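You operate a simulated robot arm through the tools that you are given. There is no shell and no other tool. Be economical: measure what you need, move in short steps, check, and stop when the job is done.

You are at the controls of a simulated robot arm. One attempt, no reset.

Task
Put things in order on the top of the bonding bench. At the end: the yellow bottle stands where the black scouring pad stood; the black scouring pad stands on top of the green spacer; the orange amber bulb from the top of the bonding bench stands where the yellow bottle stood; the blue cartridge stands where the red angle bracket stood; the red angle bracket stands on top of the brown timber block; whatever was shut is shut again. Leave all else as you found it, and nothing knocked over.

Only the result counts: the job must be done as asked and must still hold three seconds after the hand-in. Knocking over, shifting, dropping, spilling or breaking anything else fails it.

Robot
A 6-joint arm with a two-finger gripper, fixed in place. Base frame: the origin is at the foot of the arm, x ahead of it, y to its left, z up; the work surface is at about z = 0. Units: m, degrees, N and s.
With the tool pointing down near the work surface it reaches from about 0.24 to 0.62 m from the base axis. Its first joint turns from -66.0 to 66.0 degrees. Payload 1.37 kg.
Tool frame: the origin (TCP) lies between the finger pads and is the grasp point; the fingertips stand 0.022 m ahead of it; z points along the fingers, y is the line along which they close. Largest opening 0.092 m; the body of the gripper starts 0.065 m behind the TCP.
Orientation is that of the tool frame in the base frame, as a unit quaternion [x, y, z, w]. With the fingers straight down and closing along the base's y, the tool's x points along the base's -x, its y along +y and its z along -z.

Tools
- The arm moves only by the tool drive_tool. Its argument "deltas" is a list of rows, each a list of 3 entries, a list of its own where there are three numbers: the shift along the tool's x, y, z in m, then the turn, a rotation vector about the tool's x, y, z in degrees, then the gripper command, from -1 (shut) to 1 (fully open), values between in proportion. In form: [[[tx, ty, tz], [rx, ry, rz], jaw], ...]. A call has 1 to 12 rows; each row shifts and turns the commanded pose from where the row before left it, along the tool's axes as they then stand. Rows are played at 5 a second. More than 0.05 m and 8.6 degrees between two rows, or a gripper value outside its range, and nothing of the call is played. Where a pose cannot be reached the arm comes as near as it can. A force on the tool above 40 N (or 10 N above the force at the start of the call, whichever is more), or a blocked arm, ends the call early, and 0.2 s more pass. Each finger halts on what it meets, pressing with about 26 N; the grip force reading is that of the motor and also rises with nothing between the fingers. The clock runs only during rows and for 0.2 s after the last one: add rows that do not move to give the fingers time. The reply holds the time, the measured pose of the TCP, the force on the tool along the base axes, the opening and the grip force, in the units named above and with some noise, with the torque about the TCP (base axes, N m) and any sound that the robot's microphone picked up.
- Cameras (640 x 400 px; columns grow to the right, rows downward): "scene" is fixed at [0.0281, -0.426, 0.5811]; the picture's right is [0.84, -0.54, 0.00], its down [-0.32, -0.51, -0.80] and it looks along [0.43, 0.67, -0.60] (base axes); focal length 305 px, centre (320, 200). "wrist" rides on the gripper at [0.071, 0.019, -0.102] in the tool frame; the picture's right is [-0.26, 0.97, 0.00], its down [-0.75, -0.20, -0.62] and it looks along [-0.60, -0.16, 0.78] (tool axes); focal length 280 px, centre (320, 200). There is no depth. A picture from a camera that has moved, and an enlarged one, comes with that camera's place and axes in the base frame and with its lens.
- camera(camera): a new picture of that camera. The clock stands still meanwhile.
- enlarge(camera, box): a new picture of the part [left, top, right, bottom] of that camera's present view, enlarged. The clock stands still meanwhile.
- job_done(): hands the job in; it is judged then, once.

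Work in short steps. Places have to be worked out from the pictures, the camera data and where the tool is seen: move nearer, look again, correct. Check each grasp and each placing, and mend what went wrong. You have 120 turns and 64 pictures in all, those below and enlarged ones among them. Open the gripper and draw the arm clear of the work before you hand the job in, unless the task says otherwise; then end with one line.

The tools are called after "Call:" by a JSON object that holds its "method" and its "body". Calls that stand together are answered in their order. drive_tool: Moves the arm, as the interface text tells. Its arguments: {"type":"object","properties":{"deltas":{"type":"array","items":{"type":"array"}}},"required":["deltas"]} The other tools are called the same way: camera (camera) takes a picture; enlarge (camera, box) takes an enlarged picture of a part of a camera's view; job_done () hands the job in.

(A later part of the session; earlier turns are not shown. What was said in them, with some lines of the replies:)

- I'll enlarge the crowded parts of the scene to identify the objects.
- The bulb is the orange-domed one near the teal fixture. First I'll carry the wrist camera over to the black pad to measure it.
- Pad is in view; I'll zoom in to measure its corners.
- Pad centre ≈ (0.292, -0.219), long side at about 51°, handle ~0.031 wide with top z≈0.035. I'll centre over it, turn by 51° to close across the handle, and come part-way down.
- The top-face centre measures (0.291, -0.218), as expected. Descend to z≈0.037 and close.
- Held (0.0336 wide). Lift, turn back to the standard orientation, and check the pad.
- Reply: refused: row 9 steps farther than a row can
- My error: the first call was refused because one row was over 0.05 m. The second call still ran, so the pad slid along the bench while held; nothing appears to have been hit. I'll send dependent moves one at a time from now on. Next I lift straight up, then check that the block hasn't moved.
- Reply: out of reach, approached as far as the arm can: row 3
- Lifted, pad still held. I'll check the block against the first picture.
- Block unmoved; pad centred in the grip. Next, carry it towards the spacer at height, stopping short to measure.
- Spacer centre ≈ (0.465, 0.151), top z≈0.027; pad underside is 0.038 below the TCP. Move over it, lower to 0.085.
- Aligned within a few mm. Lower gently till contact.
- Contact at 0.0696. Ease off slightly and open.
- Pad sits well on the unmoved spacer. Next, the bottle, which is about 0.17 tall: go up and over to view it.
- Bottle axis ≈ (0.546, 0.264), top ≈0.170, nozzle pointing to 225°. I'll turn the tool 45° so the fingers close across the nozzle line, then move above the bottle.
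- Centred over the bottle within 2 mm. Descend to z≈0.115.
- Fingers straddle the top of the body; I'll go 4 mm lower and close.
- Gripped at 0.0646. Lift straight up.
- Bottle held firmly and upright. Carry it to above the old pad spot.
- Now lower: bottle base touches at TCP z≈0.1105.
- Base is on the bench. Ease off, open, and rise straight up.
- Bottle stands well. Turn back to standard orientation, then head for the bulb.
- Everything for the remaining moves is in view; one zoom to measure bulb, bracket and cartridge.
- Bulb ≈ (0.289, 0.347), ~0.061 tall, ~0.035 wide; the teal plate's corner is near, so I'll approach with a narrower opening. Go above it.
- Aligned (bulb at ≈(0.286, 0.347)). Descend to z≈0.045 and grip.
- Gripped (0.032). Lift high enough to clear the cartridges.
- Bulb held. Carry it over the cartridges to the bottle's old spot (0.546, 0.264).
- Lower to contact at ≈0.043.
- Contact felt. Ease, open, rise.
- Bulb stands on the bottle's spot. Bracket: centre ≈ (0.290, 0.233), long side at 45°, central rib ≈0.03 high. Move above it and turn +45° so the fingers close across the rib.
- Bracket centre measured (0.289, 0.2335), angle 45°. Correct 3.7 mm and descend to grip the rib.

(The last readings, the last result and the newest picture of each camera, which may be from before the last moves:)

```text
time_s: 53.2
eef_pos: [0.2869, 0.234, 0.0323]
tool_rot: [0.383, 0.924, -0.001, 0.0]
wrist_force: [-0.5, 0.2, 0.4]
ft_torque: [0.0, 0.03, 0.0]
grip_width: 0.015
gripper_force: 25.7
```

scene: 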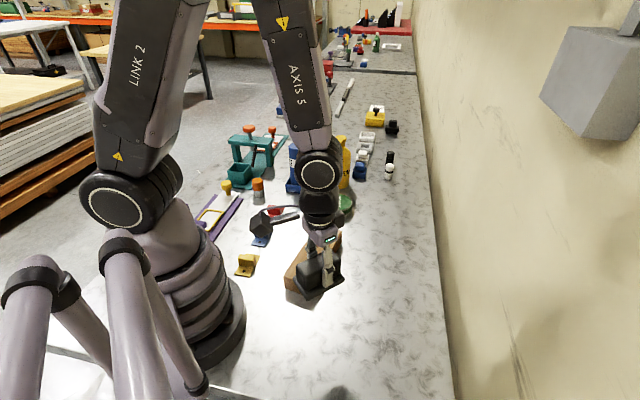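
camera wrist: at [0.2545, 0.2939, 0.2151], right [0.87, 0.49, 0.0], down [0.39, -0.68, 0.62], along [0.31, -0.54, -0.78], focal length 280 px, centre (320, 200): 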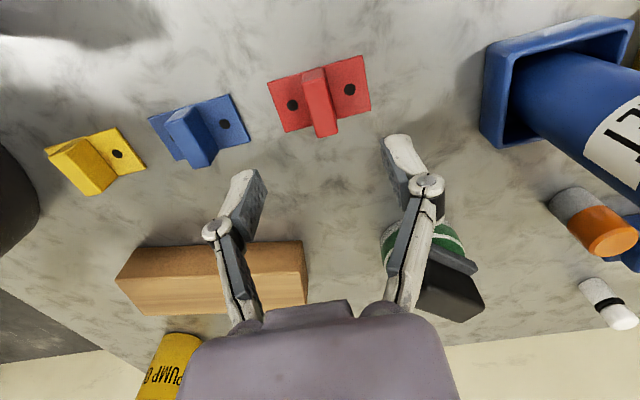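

Rib gripped (0.015). Lift and carry above the block.

Call:
{"method": "drive_tool", "body": {"deltas": [[[0, 0, -0.03], [0, 0, 0], -1], [[0, 0, -0.045], [0, 0, 0], -1], [[0, 0, -0.045], [0, 0, 0], -1], [[-0.0279, -0.0269, 0], [0, 0, 0], -1], [[-0.0279, -0.0269, 0], [0, 0, 0], -1], [[-0.0279, -0.0269, 0], [0, 0, 0], -1], [[-0.0279, -0.0269, 0], [0, 0, 0], -1], [[-0.0279, -0.0269, 0], [0, 0, 0], -1], [[-0.0279, -0.0269, 0], [0, 0, 0], -1], [[0, 0, 0], [0, 0, 6], -1], [[0, 0, 0], [0, 0, 6], -1], [[0, 0, 0], [0, 0, 0], -1]]}}

Call:
{"method": "camera", "body": {"camera": "wrist"}}

Call:
{"method": "enlarge", "body": {"camera": "scene", "box": [240, 170, 400, 310]}}

```text
time_s: 55.8
eef_pos: [0.2902, 0.0042, 0.1504]
tool_rot: [0.478, 0.878, -0.001, 0.0]
wrist_force: [0.7, 0.7, -0.6]
ft_torque: [0.0, 0.01, -0.01]
grip_width: 0.0151
gripper_force: 25.7
```

```text
29 pictures are left
camera wrist: at [0.2677, 0.0729, 0.2543], right [0.95, 0.3, 0.0], down [0.24, -0.74, 0.62], along [0.19, -0.6, -0.78], focal length 280 px, centre (320, 200)
```

wrist: 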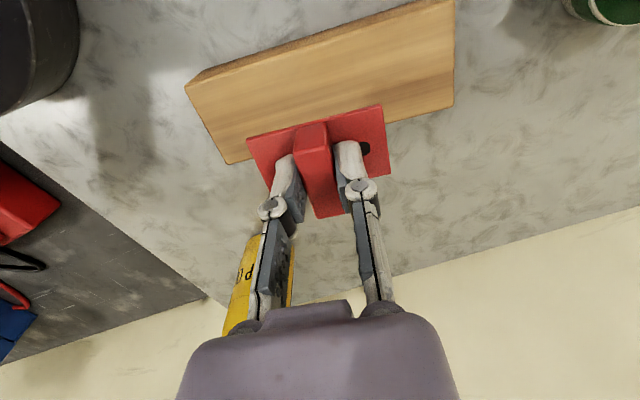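

```text
2.86 times, centred on (320, 240) of scene
camera zoom: at [0.0281, -0.426, 0.5811], right [0.84, -0.54, 0.0], down [-0.32, -0.51, -0.8], along [0.43, 0.67, -0.6], focal length 873 px, centre (320, 86)
```

zoom: 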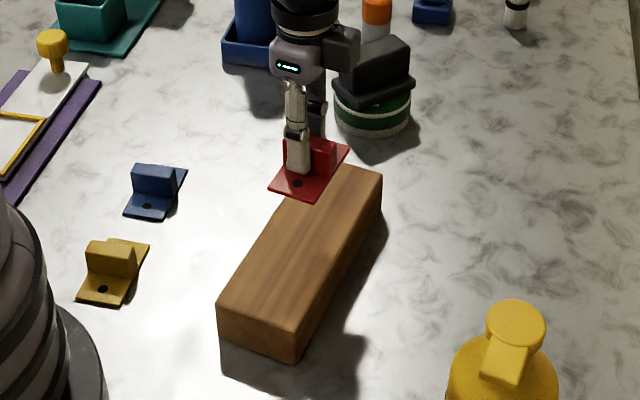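

Block top centre ≈ (0.2905, 0.003) – directly beneath. Lower to just above contact (≈0.083).

Call:
{"method": "drive_tool", "body": {"deltas": [[[0, 0, 0.03], [0, 0, 0], -1], [[0, 0, 0.025], [0, 0, 0], -1], [[0, 0, 0.008], [0, 0, 0], -1], [[0, 0, 0.003], [0, 0, 0], -1], [[0, 0, 0], [0, 0, 0], -1], [[0, 0, 0], [0, 0, 0], -1]]}}

```text
time_s: 57.2
eef_pos: [0.2913, 0.004, 0.0847]
tool_rot: [0.478, 0.879, 0.0, 0.0]
wrist_force: [-0.4, 0.3, -0.1]
ft_torque: [0.0, 0.01, 0.01]
grip_width: 0.0152
gripper_force: 26.3
```

Call:
{"method": "drive_tool", "body": {"deltas": [[[0, 0, 0.002], [0, 0, 0], -1], [[0, 0, 0.0015], [0, 0, 0], -1], [[0, 0, 0], [0, 0, 0], -1]]}}

```text
time_s: 58.0
eef_pos: [0.2906, 0.0047, 0.0824]
tool_rot: [0.477, 0.879, 0.0, 0.0]
wrist_force: [0.1, -0.5, -1.1]
ft_torque: [0.01, 0.0, 0.02]
grip_width: 0.0152
gripper_force: 25.5
```

Call:
{"method": "drive_tool", "body": {"deltas": [[[0, 0, 0.0015], [0, 0, 0], -1], [[0, 0, 0.001], [0, 0, 0], -1], [[0, 0, 0], [0, 0, 0], -1]]}}

```text
time_s: 58.8
eef_pos: [0.2915, 0.0034, 0.08]
tool_rot: [0.478, 0.879, 0.0, -0.001]
wrist_force: [0.7, -0.4, -1.1]
ft_torque: [0.01, 0.01, 0.0]
grip_width: 0.0153
gripper_force: 25.8
```

Not yet in contact; continue in small steps.

Call:
{"method": "drive_tool", "body": {"deltas": [[[0, 0, 0.0012], [0, 0, 0], -1], [[0, 0, 0.0012], [0, 0, 0], -1], [[0, 0, 0], [0, 0, 0], -1]]}}

Call:
{"method": "enlarge", "body": {"camera": "scene", "box": [270, 200, 360, 280]}}

```text
time_s: 59.6
eef_pos: [0.2911, 0.0042, 0.0779]
tool_rot: [0.477, 0.879, 0.0, 0.0]
wrist_force: [-0.1, -0.4, -0.3]
ft_torque: [0.02, -0.01, -0.03]
grip_width: 0.0152
gripper_force: 26.3
```

```text
5.00 times, centred on (315, 240) of scene
camera zoom: at [0.0281, -0.426, 0.5811], right [0.84, -0.54, 0.0], down [-0.32, -0.51, -0.8], along [0.43, 0.67, -0.6], focal length 1527 px, centre (345, 0)
```

zoom: 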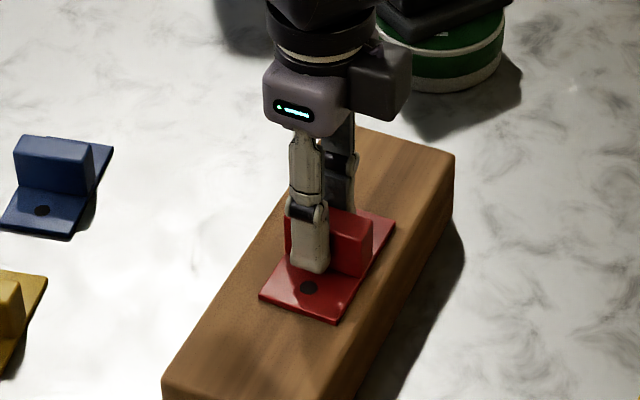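

Nearly touching. Continue down in millimetre steps.

Call:
{"method": "drive_tool", "body": {"deltas": [[[0, 0, 0.001], [0, 0, 0], -1], [[0, 0, 0.001], [0, 0, 0], -1], [[0, 0, 0], [0, 0, 0], -1]]}}

```text
time_s: 60.4
eef_pos: [0.2909, 0.0037, 0.0753]
tool_rot: [0.477, 0.879, 0.0, 0.0]
wrist_force: [-3.8, -1.2, 18.4]
ft_torque: [0.01, 0.07, 0.02]
grip_width: 0.0151
gripper_force: 26.1
```

Contact. Ease, open, rise.

Call:
{"method": "drive_tool", "body": {"deltas": [[[0, 0, -0.0015], [0, 0, 0], -1], [[0, 0, 0], [0, 0, 0], -0.4], [[0, 0, 0], [0, 0, 0], 0], [[0, 0, 0], [0, 0, 0], 0.2], [[0, 0, 0], [0, 0, 0], 0.2], [[0, 0, -0.02], [0, 0, 0], 0.2], [[0, 0, -0.045], [0, 0, 0], 0.2], [[0, 0, -0.045], [0, 0, 0], 0.2], [[0, 0, -0.045], [0, 0, 0], 1], [[0, 0, -0.03], [0, 0, 0], 1], [[0, 0, 0], [0, 0, 0], 1]]}}

Call:
{"method": "enlarge", "body": {"camera": "scene", "box": [270, 200, 360, 280]}}

```text
time_s: 62.8
eef_pos: [0.2895, 0.0033, 0.2617]
tool_rot: [0.476, 0.879, 0.0, 0.0]
wrist_force: [0.2, -0.2, 0.3]
ft_torque: [0.01, -0.01, -0.02]
grip_width: 0.0923
gripper_force: 0.0
```

```text
5.00 times, centred on (315, 240) of scene
camera zoom: at [0.0281, -0.426, 0.5811], right [0.84, -0.54, 0.0], down [-0.32, -0.51, -0.8], along [0.43, 0.67, -0.6], focal length 1527 px, centre (345, 0)
```

zoom: 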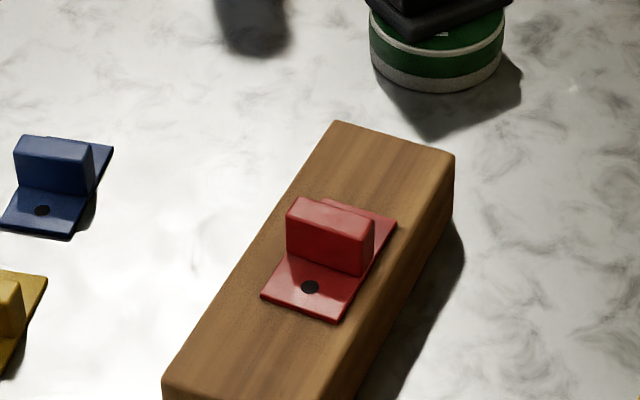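

Bracket sits squarely on the block. Now the cartridge: restore orientation and go have a look.

Call:
{"method": "drive_tool", "body": {"deltas": [[[0, 0, -0.01], [0, 0, -8.14], 1], [[0, 0, -0.01], [0, 0, -8.14], 1], [[0, 0, -0.01], [0, 0, -8.14], 1], [[0, 0, 0], [0, 0, -8.14], 1], [[0, 0, 0], [0, 0, -8.14], 1], [[0, 0, 0], [0, 0, -8.14], 1], [[0, 0, 0], [0, 0, -8.14], 1], [[0, 0.045, 0], [0, 0, 0], 1], [[0, 0.045, 0], [0, 0, 0], 1], [[0, 0.045, 0], [0, 0, 0], 1], [[-0.01, 0.045, 0], [0, 0, 0], 1], [[-0.02, 0.045, 0], [0, 0, 0], 1]]}}

Call:
{"method": "drive_tool", "body": {"deltas": [[[0, 0.04, 0], [0, 0, 0], 1], [[0, 0, 0], [0, 0, 0], 1]]}}

Call:
{"method": "camera", "body": {"camera": "wrist"}}

```text
time_s: 65.4
eef_pos: [0.3211, 0.2269, 0.2916]
tool_rot: [0.0, 1.0, -0.001, 0.0]
wrist_force: [0.2, -1.3, -0.1]
ft_torque: [0.01, 0.0, -0.01]
grip_width: 0.0918
gripper_force: 0.0
```

```text
time_s: 66.0
eef_pos: [0.3203, 0.2663, 0.2914]
tool_rot: [0.0, 1.0, 0.0, 0.0]
wrist_force: [-1.7, 0.8, -0.4]
ft_torque: [0.0, 0.03, -0.01]
grip_width: 0.0917
gripper_force: 0.0
```

```text
25 pictures are left
camera wrist: at [0.2497, 0.2865, 0.3941], right [0.26, 0.96, 0.0], down [0.75, -0.21, 0.63], along [0.6, -0.16, -0.78], focal length 280 px, centre (320, 200)
```

wrist: 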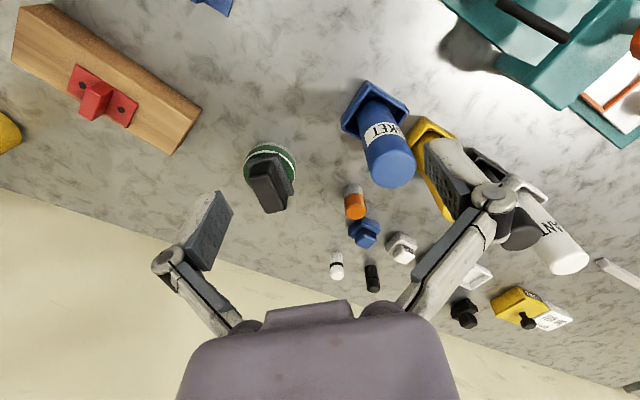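

Call:
{"method": "enlarge", "body": {"camera": "wrist", "box": [330, 70, 470, 210]}}

Call:
{"method": "enlarge", "body": {"camera": "scene", "box": [260, 120, 350, 210]}}

```text
2.86 times, centred on (400, 140) of wrist
camera zoom: at [0.2497, 0.2865, 0.3941], right [0.26, 0.96, 0.0], down [0.75, -0.21, 0.63], along [0.6, -0.16, -0.78], focal length 801 px, centre (91, 371)
```

zoom: 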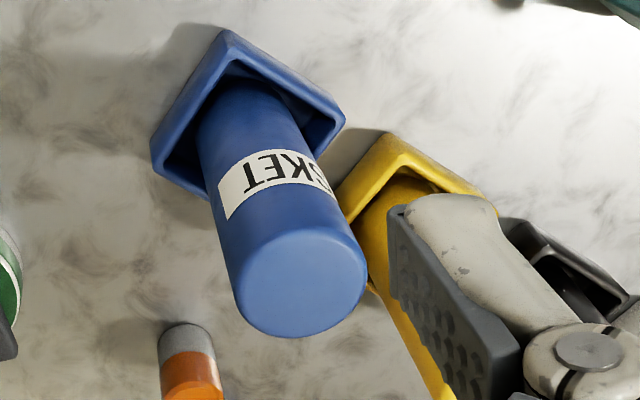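

```text
4.44 times, centred on (305, 165) of scene
camera zoom: at [0.0282, -0.426, 0.5811], right [0.84, -0.54, 0.0], down [-0.32, -0.51, -0.8], along [0.43, 0.67, -0.6], focal length 1357 px, centre (387, 356)
```

zoom: 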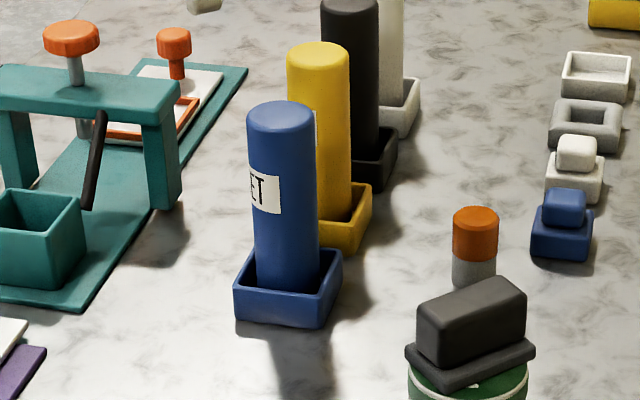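

Cartridge axis ≈ (0.420, 0.320), top ≈0.15, diameter ≈0.048. Move above it and check.

Call:
{"method": "drive_tool", "body": {"deltas": [[[-0.034, 0.018, 0], [0, 0, 0], 1], [[-0.034, 0.018, 0], [0, 0, 0], 1], [[-0.032, 0.018, 0], [0, 0, 0], 1], [[0, 0, 0.04], [0, 0, 0], 1], [[0, 0, 0.04], [0, 0, 0], 1], [[0, 0, 0], [0, 0, 0], 1], [[0, 0, 0], [0, 0, 0], 1]]}}

Call:
{"method": "camera", "body": {"camera": "wrist"}}

```text
time_s: 67.6
eef_pos: [0.4203, 0.3241, 0.2131]
tool_rot: [0.0, 1.0, 0.001, 0.0]
wrist_force: [1.4, -1.1, 0.0]
ft_torque: [-0.02, 0.0, 0.01]
grip_width: 0.0922
gripper_force: 0.1
```

```text
22 pictures are left
camera wrist: at [0.35, 0.3428, 0.3167], right [0.26, 0.96, 0.0], down [0.75, -0.2, 0.62], along [0.6, -0.16, -0.78], focal length 280 px, centre (320, 200)
```

wrist: 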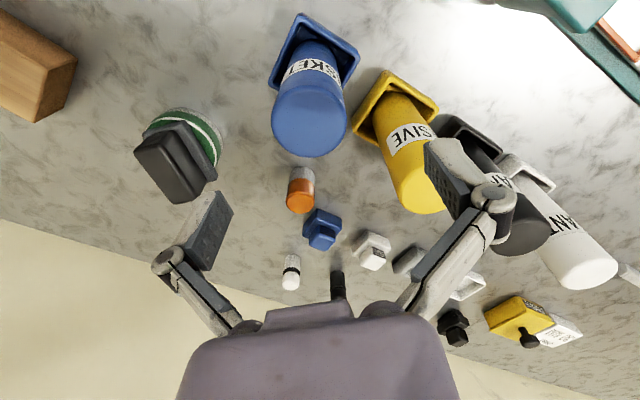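

Axis refined to ≈(0.417, 0.319). Correct and descend to z≈0.10, then close.

Call:
{"method": "drive_tool", "body": {"deltas": [[[0.003, -0.005, 0], [0, 0, 0], 1], [[0, 0, 0.03], [0, 0, 0], 1], [[0, 0, 0.03], [0, 0, 0], 1], [[0, 0, 0.03], [0, 0, 0], 1], [[0, 0, 0.023], [0, 0, 0], 1], [[0, 0, 0], [0, 0, 0], 1], [[0, 0, 0], [0, 0, 0], 0], [[0, 0, 0], [0, 0, 0], -1], [[0, 0, 0], [0, 0, 0], -1], [[0, 0, 0], [0, 0, 0], -1], [[0, 0, 0], [0, 0, 0], -1]]}}

Call:
{"method": "enlarge", "body": {"camera": "scene", "box": [260, 100, 350, 210]}}

```text
time_s: 69.9
eef_pos: [0.4194, 0.3196, 0.1053]
tool_rot: [0.0, 1.0, 0.002, 0.004]
wrist_force: [-5.1, -3.7, 22.9]
ft_torque: [0.1, 0.17, 0.01]
grip_width: 0.0679
gripper_force: 25.8
stopped in row 11: the force on the tool passed its limit at 41 N (the readings are from after the stop); the commanded pose is now the measured one
```

```text
3.64 times, centred on (305, 155) of scene
camera zoom: at [0.028, -0.4261, 0.5811], right [0.84, -0.54, 0.0], down [-0.32, -0.51, -0.8], along [0.43, 0.67, -0.6], focal length 1111 px, centre (374, 364)
```

zoom: 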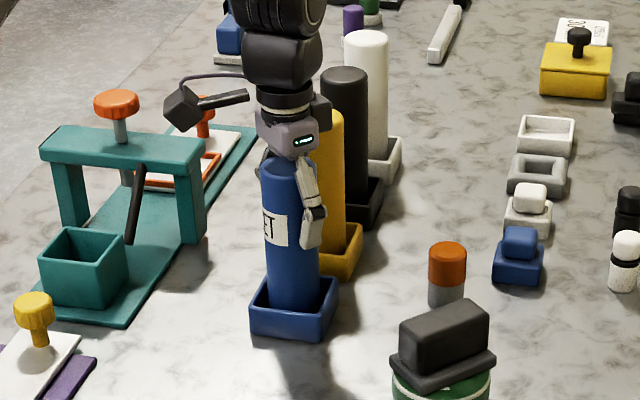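

The call stopped on force, and the width is 0.068, larger than I judged the cartridge to be. Look through the wrist camera before anything moves.

Call:
{"method": "camera", "body": {"camera": "wrist"}}

Call:
{"method": "enlarge", "body": {"camera": "scene", "box": [275, 120, 335, 190]}}

```text
20 pictures are left
camera wrist: at [0.3479, 0.3377, 0.2073], right [0.26, 0.96, 0.01], down [0.75, -0.21, 0.63], along [0.61, -0.16, -0.78], focal length 280 px, centre (320, 200)
```

wrist: 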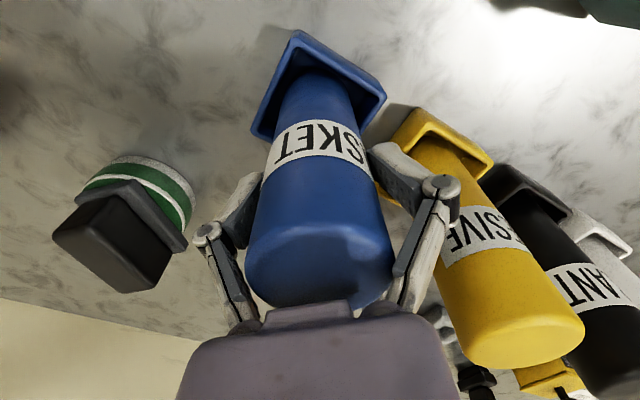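

```text
5.71 times, centred on (305, 155) of scene
camera zoom: at [0.028, -0.4261, 0.5811], right [0.84, -0.54, 0.0], down [-0.32, -0.51, -0.8], along [0.43, 0.67, -0.6], focal length 1745 px, centre (406, 457)
```

zoom: 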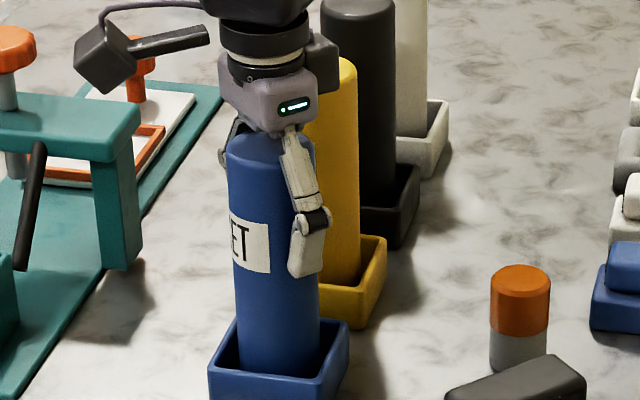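

The cartridge's top (z≈0.17) is pressing on the gripper body. Open a bit, then rise 1 cm to relieve it.

Call:
{"method": "drive_tool", "body": {"deltas": [[[0, 0, 0], [0, 0, 0], 0.8], [[0, 0, 0], [0, 0, 0], 0.9], [[0, 0, -0.005], [0, 0, 0], 0.9], [[0, 0, -0.007], [0, 0, 0], 0.9], [[0, 0, 0], [0, 0, 0], 0.9], [[0, 0, 0], [0, 0, 0], 0.9]]}}

Call:
{"method": "camera", "body": {"camera": "wrist"}}

```text
time_s: 71.3
eef_pos: [0.4187, 0.3191, 0.1142]
tool_rot: [0.0, 1.0, 0.002, 0.003]
wrist_force: [0.2, 0.8, 0.0]
ft_torque: [0.02, 0.0, -0.01]
grip_width: 0.0873
gripper_force: 0.0
```

```text
18 pictures are left
camera wrist: at [0.3474, 0.3376, 0.2174], right [0.26, 0.96, 0.0], down [0.75, -0.21, 0.63], along [0.61, -0.16, -0.78], focal length 280 px, centre (320, 200)
```

wrist: 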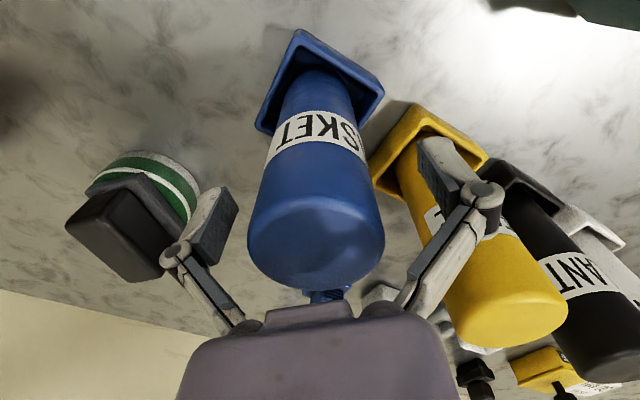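

Estimates agree the top is at ≈0.152; the finger linkages narrow toward the gripper body and were wedging on its rim. So I'll grip higher, at z≈0.135, with only ~17 mm of cartridge above the TCP.

Call:
{"method": "drive_tool", "body": {"deltas": [[[0.002, 0, -0.01], [0, 0, 0], 0.9], [[0, 0, -0.011], [0, 0, 0], 0.9], [[0, 0, 0], [0, 0, 0], 0.5], [[0, 0, 0], [0, 0, 0], 0.2], [[0, 0, 0], [0, 0, 0], -1], [[0, 0, 0], [0, 0, 0], -1], [[0, 0, 0], [0, 0, 0], -1], [[0, 0, 0], [0, 0, 0], -1]]}}

Call:
{"method": "camera", "body": {"camera": "wrist"}}

```text
time_s: 73.1
eef_pos: [0.4172, 0.3199, 0.1357]
tool_rot: [0.0, 1.0, 0.002, 0.002]
wrist_force: [-1.7, -2.9, 5.4]
ft_torque: [-0.1, 0.16, 0.04]
grip_width: 0.0465
gripper_force: 26.2
```

```text
17 pictures are left
camera wrist: at [0.3459, 0.3372, 0.2379], right [0.26, 0.96, 0.0], down [0.75, -0.21, 0.63], along [0.61, -0.16, -0.78], focal length 280 px, centre (320, 200)
```

wrist: 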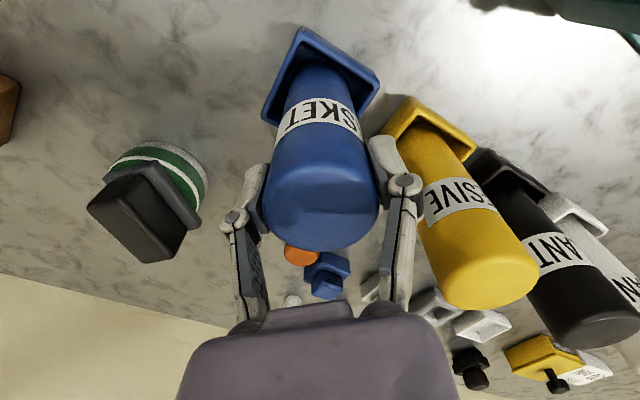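

Gripped at 0.0465 as expected. Lift gently straight out of the holder.

Call:
{"method": "drive_tool", "body": {"deltas": [[[0, 0, -0.01], [0, 0, 0], -1], [[0, 0, -0.015], [0, 0, 0], -1], [[0, 0, -0.025], [0, 0, 0], -1], [[0, 0, -0.03], [0, 0, 0], -1], [[0, 0, -0.02], [0, 0, 0], -1], [[0, 0, 0], [0, 0, 0], -1]]}}

Call:
{"method": "enlarge", "body": {"camera": "scene", "box": [240, 100, 360, 210]}}

```text
time_s: 74.5
eef_pos: [0.4149, 0.3164, 0.2359]
tool_rot: [0.0, 1.0, 0.002, 0.003]
wrist_force: [-0.8, -0.8, -3.9]
ft_torque: [0.0, 0.0, -0.01]
grip_width: 0.0468
gripper_force: 25.9
```

```text
3.64 times, centred on (300, 155) of scene
camera zoom: at [0.0282, -0.426, 0.5812], right [0.84, -0.54, 0.0], down [-0.32, -0.51, -0.8], along [0.43, 0.67, -0.6], focal length 1111 px, centre (393, 364)
```

zoom: 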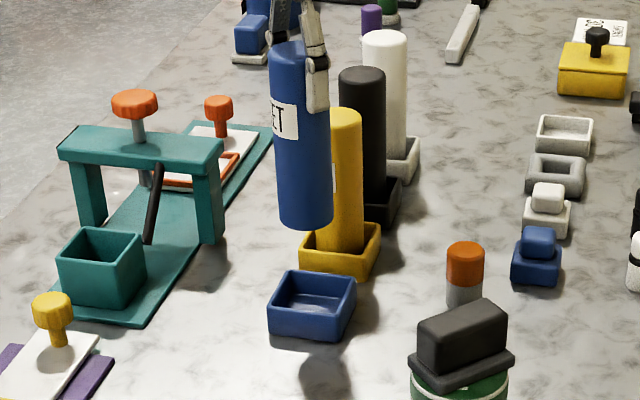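

Cartridge free and vertical; the holder stayed. Carry to the bracket's old spot (0.289, 0.2335).

Call:
{"method": "drive_tool", "body": {"deltas": [[[0.0315, -0.0208, 0], [0, 0, 0], -1], [[0.0315, -0.0208, 0], [0, 0, 0], -1], [[0.0315, -0.0208, 0], [0, 0, 0], -1], [[0.0315, -0.0208, 0], [0, 0, 0], -1], [[0, 0, 0.03], [0, 0, 0], -1], [[0, 0, 0.03], [0, 0, 0], -1], [[0, 0, 0.02], [0, 0, 0], -1], [[0, 0, 0.01], [0, 0, 0], -1], [[0, 0, 0], [0, 0, 0], -1], [[0, 0, 0], [0, 0, 0], -1]]}}

```text
time_s: 76.7
eef_pos: [0.2902, 0.2347, 0.1442]
tool_rot: [0.0, 1.0, 0.001, 0.002]
wrist_force: [0.0, -0.9, -4.0]
ft_torque: [0.01, 0.01, -0.05]
grip_width: 0.0467
gripper_force: 25.6
```

Call:
{"method": "drive_tool", "body": {"deltas": [[[0.001, -0.001, 0.005], [0, 0, 0], -1], [[0, 0, 0.003], [0, 0, 0], -1], [[0, 0, 0.0015], [0, 0, 0], -1], [[0, 0, 0], [0, 0, 0], -1], [[0, 0, 0], [0, 0, 0], -1]]}}

Call:
{"method": "enlarge", "body": {"camera": "scene", "box": [220, 130, 320, 230]}}

```text
time_s: 77.9
eef_pos: [0.289, 0.2348, 0.1345]
tool_rot: [0.0, 1.0, 0.001, 0.004]
wrist_force: [0.0, 0.2, -3.9]
ft_torque: [-0.01, 0.0, 0.0]
grip_width: 0.0466
gripper_force: 26.5
```

```text
4.00 times, centred on (270, 180) of scene
camera zoom: at [0.0282, -0.426, 0.5812], right [0.84, -0.54, 0.0], down [-0.32, -0.51, -0.8], along [0.43, 0.67, -0.6], focal length 1222 px, centre (520, 280)
```

zoom: 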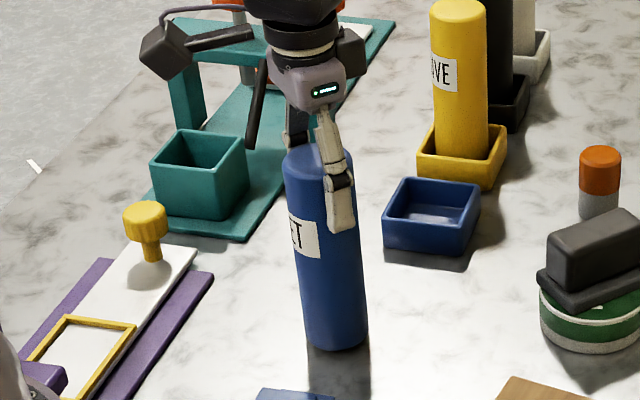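

Still hanging (−3.9 N). Continue slowly.

Call:
{"method": "drive_tool", "body": {"deltas": [[[0, 0, 0.0015], [0, 0, 0], -1], [[0, 0, 0.0015], [0, 0, 0], -1], [[0, 0, 0], [0, 0, 0], -1]]}}

```text
time_s: 78.7
eef_pos: [0.2885, 0.2347, 0.1315]
tool_rot: [0.0, 1.0, 0.002, 0.003]
wrist_force: [-0.1, -0.3, -3.8]
ft_torque: [0.01, -0.02, -0.02]
grip_width: 0.0465
gripper_force: 25.4
```

Call:
{"method": "drive_tool", "body": {"deltas": [[[0, 0, 0.0015], [0, 0, 0], -1], [[0, 0, 0.0015], [0, 0, 0], -1], [[0, 0, 0], [0, 0, 0], -1]]}}

```text
time_s: 79.5
eef_pos: [0.2902, 0.235, 0.1282]
tool_rot: [0.0, 1.0, 0.002, 0.002]
wrist_force: [-1.6, -4.8, 16.6]
ft_torque: [-0.12, -0.02, -0.01]
grip_width: 0.0466
gripper_force: 26.3
```

Contact. Ease, open evenly, rise.

Call:
{"method": "drive_tool", "body": {"deltas": [[[0, 0, -0.0015], [0, 0, 0], -1], [[0, 0, 0], [0, 0, 0], 0.4], [[0, 0, 0], [0, 0, 0], 0.8], [[0, 0, 0], [0, 0, 0], 0.9], [[0, 0, 0], [0, 0, 0], 0.9], [[0, 0, -0.015], [0, 0, 0], 0.9], [[0, 0, -0.03], [0, 0, 0], 0.9], [[0, 0, -0.045], [0, 0, 0], 0.9], [[0, 0, -0.045], [0, 0, 0], 1], [[0.02, -0.04, 0], [0, 0, 0], 1], [[0, -0.045, 0], [0, 0, 0], 1], [[0, 0, 0], [0, 0, 0], 1]]}}

Call:
{"method": "camera", "body": {"camera": "scene"}}

Call:
{"method": "camera", "body": {"camera": "wrist"}}

```text
time_s: 82.1
eef_pos: [0.2684, 0.1479, 0.2666]
tool_rot: [0.0, 1.0, 0.002, 0.003]
wrist_force: [0.0, 0.4, -0.4]
ft_torque: [-0.03, 0.03, 0.05]
grip_width: 0.0921
gripper_force: 0.1
```

```text
14 pictures are left
```

scene: 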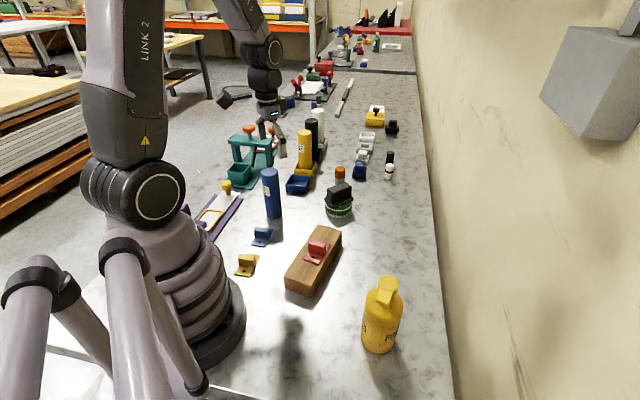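

```text
13 pictures are left
camera wrist: at [0.1975, 0.1673, 0.3696], right [0.26, 0.96, 0.0], down [0.75, -0.21, 0.63], along [0.61, -0.16, -0.78], focal length 280 px, centre (320, 200)
```

wrist: 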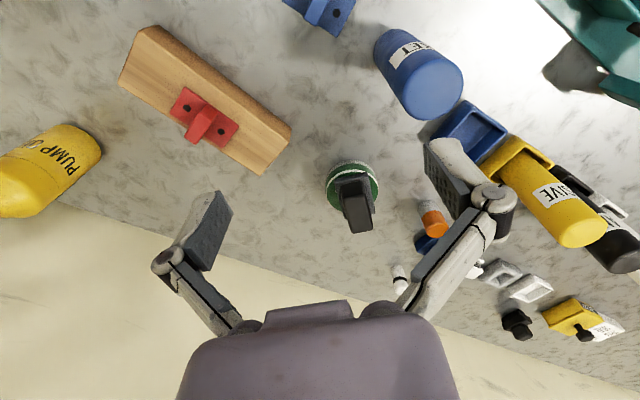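

All five items are in place and upright, nothing was opened, the gripper is open and the arm is clear. Handing in.

Call:
{"method": "job_done", "body": {}}

```text
The job is handed in.
```

The job is handed in with all five items standing at their asked places and nothing opened. Early on the held pad slid about 12 cm across the bench after a refused command, but later pictures showed nothing else had moved.
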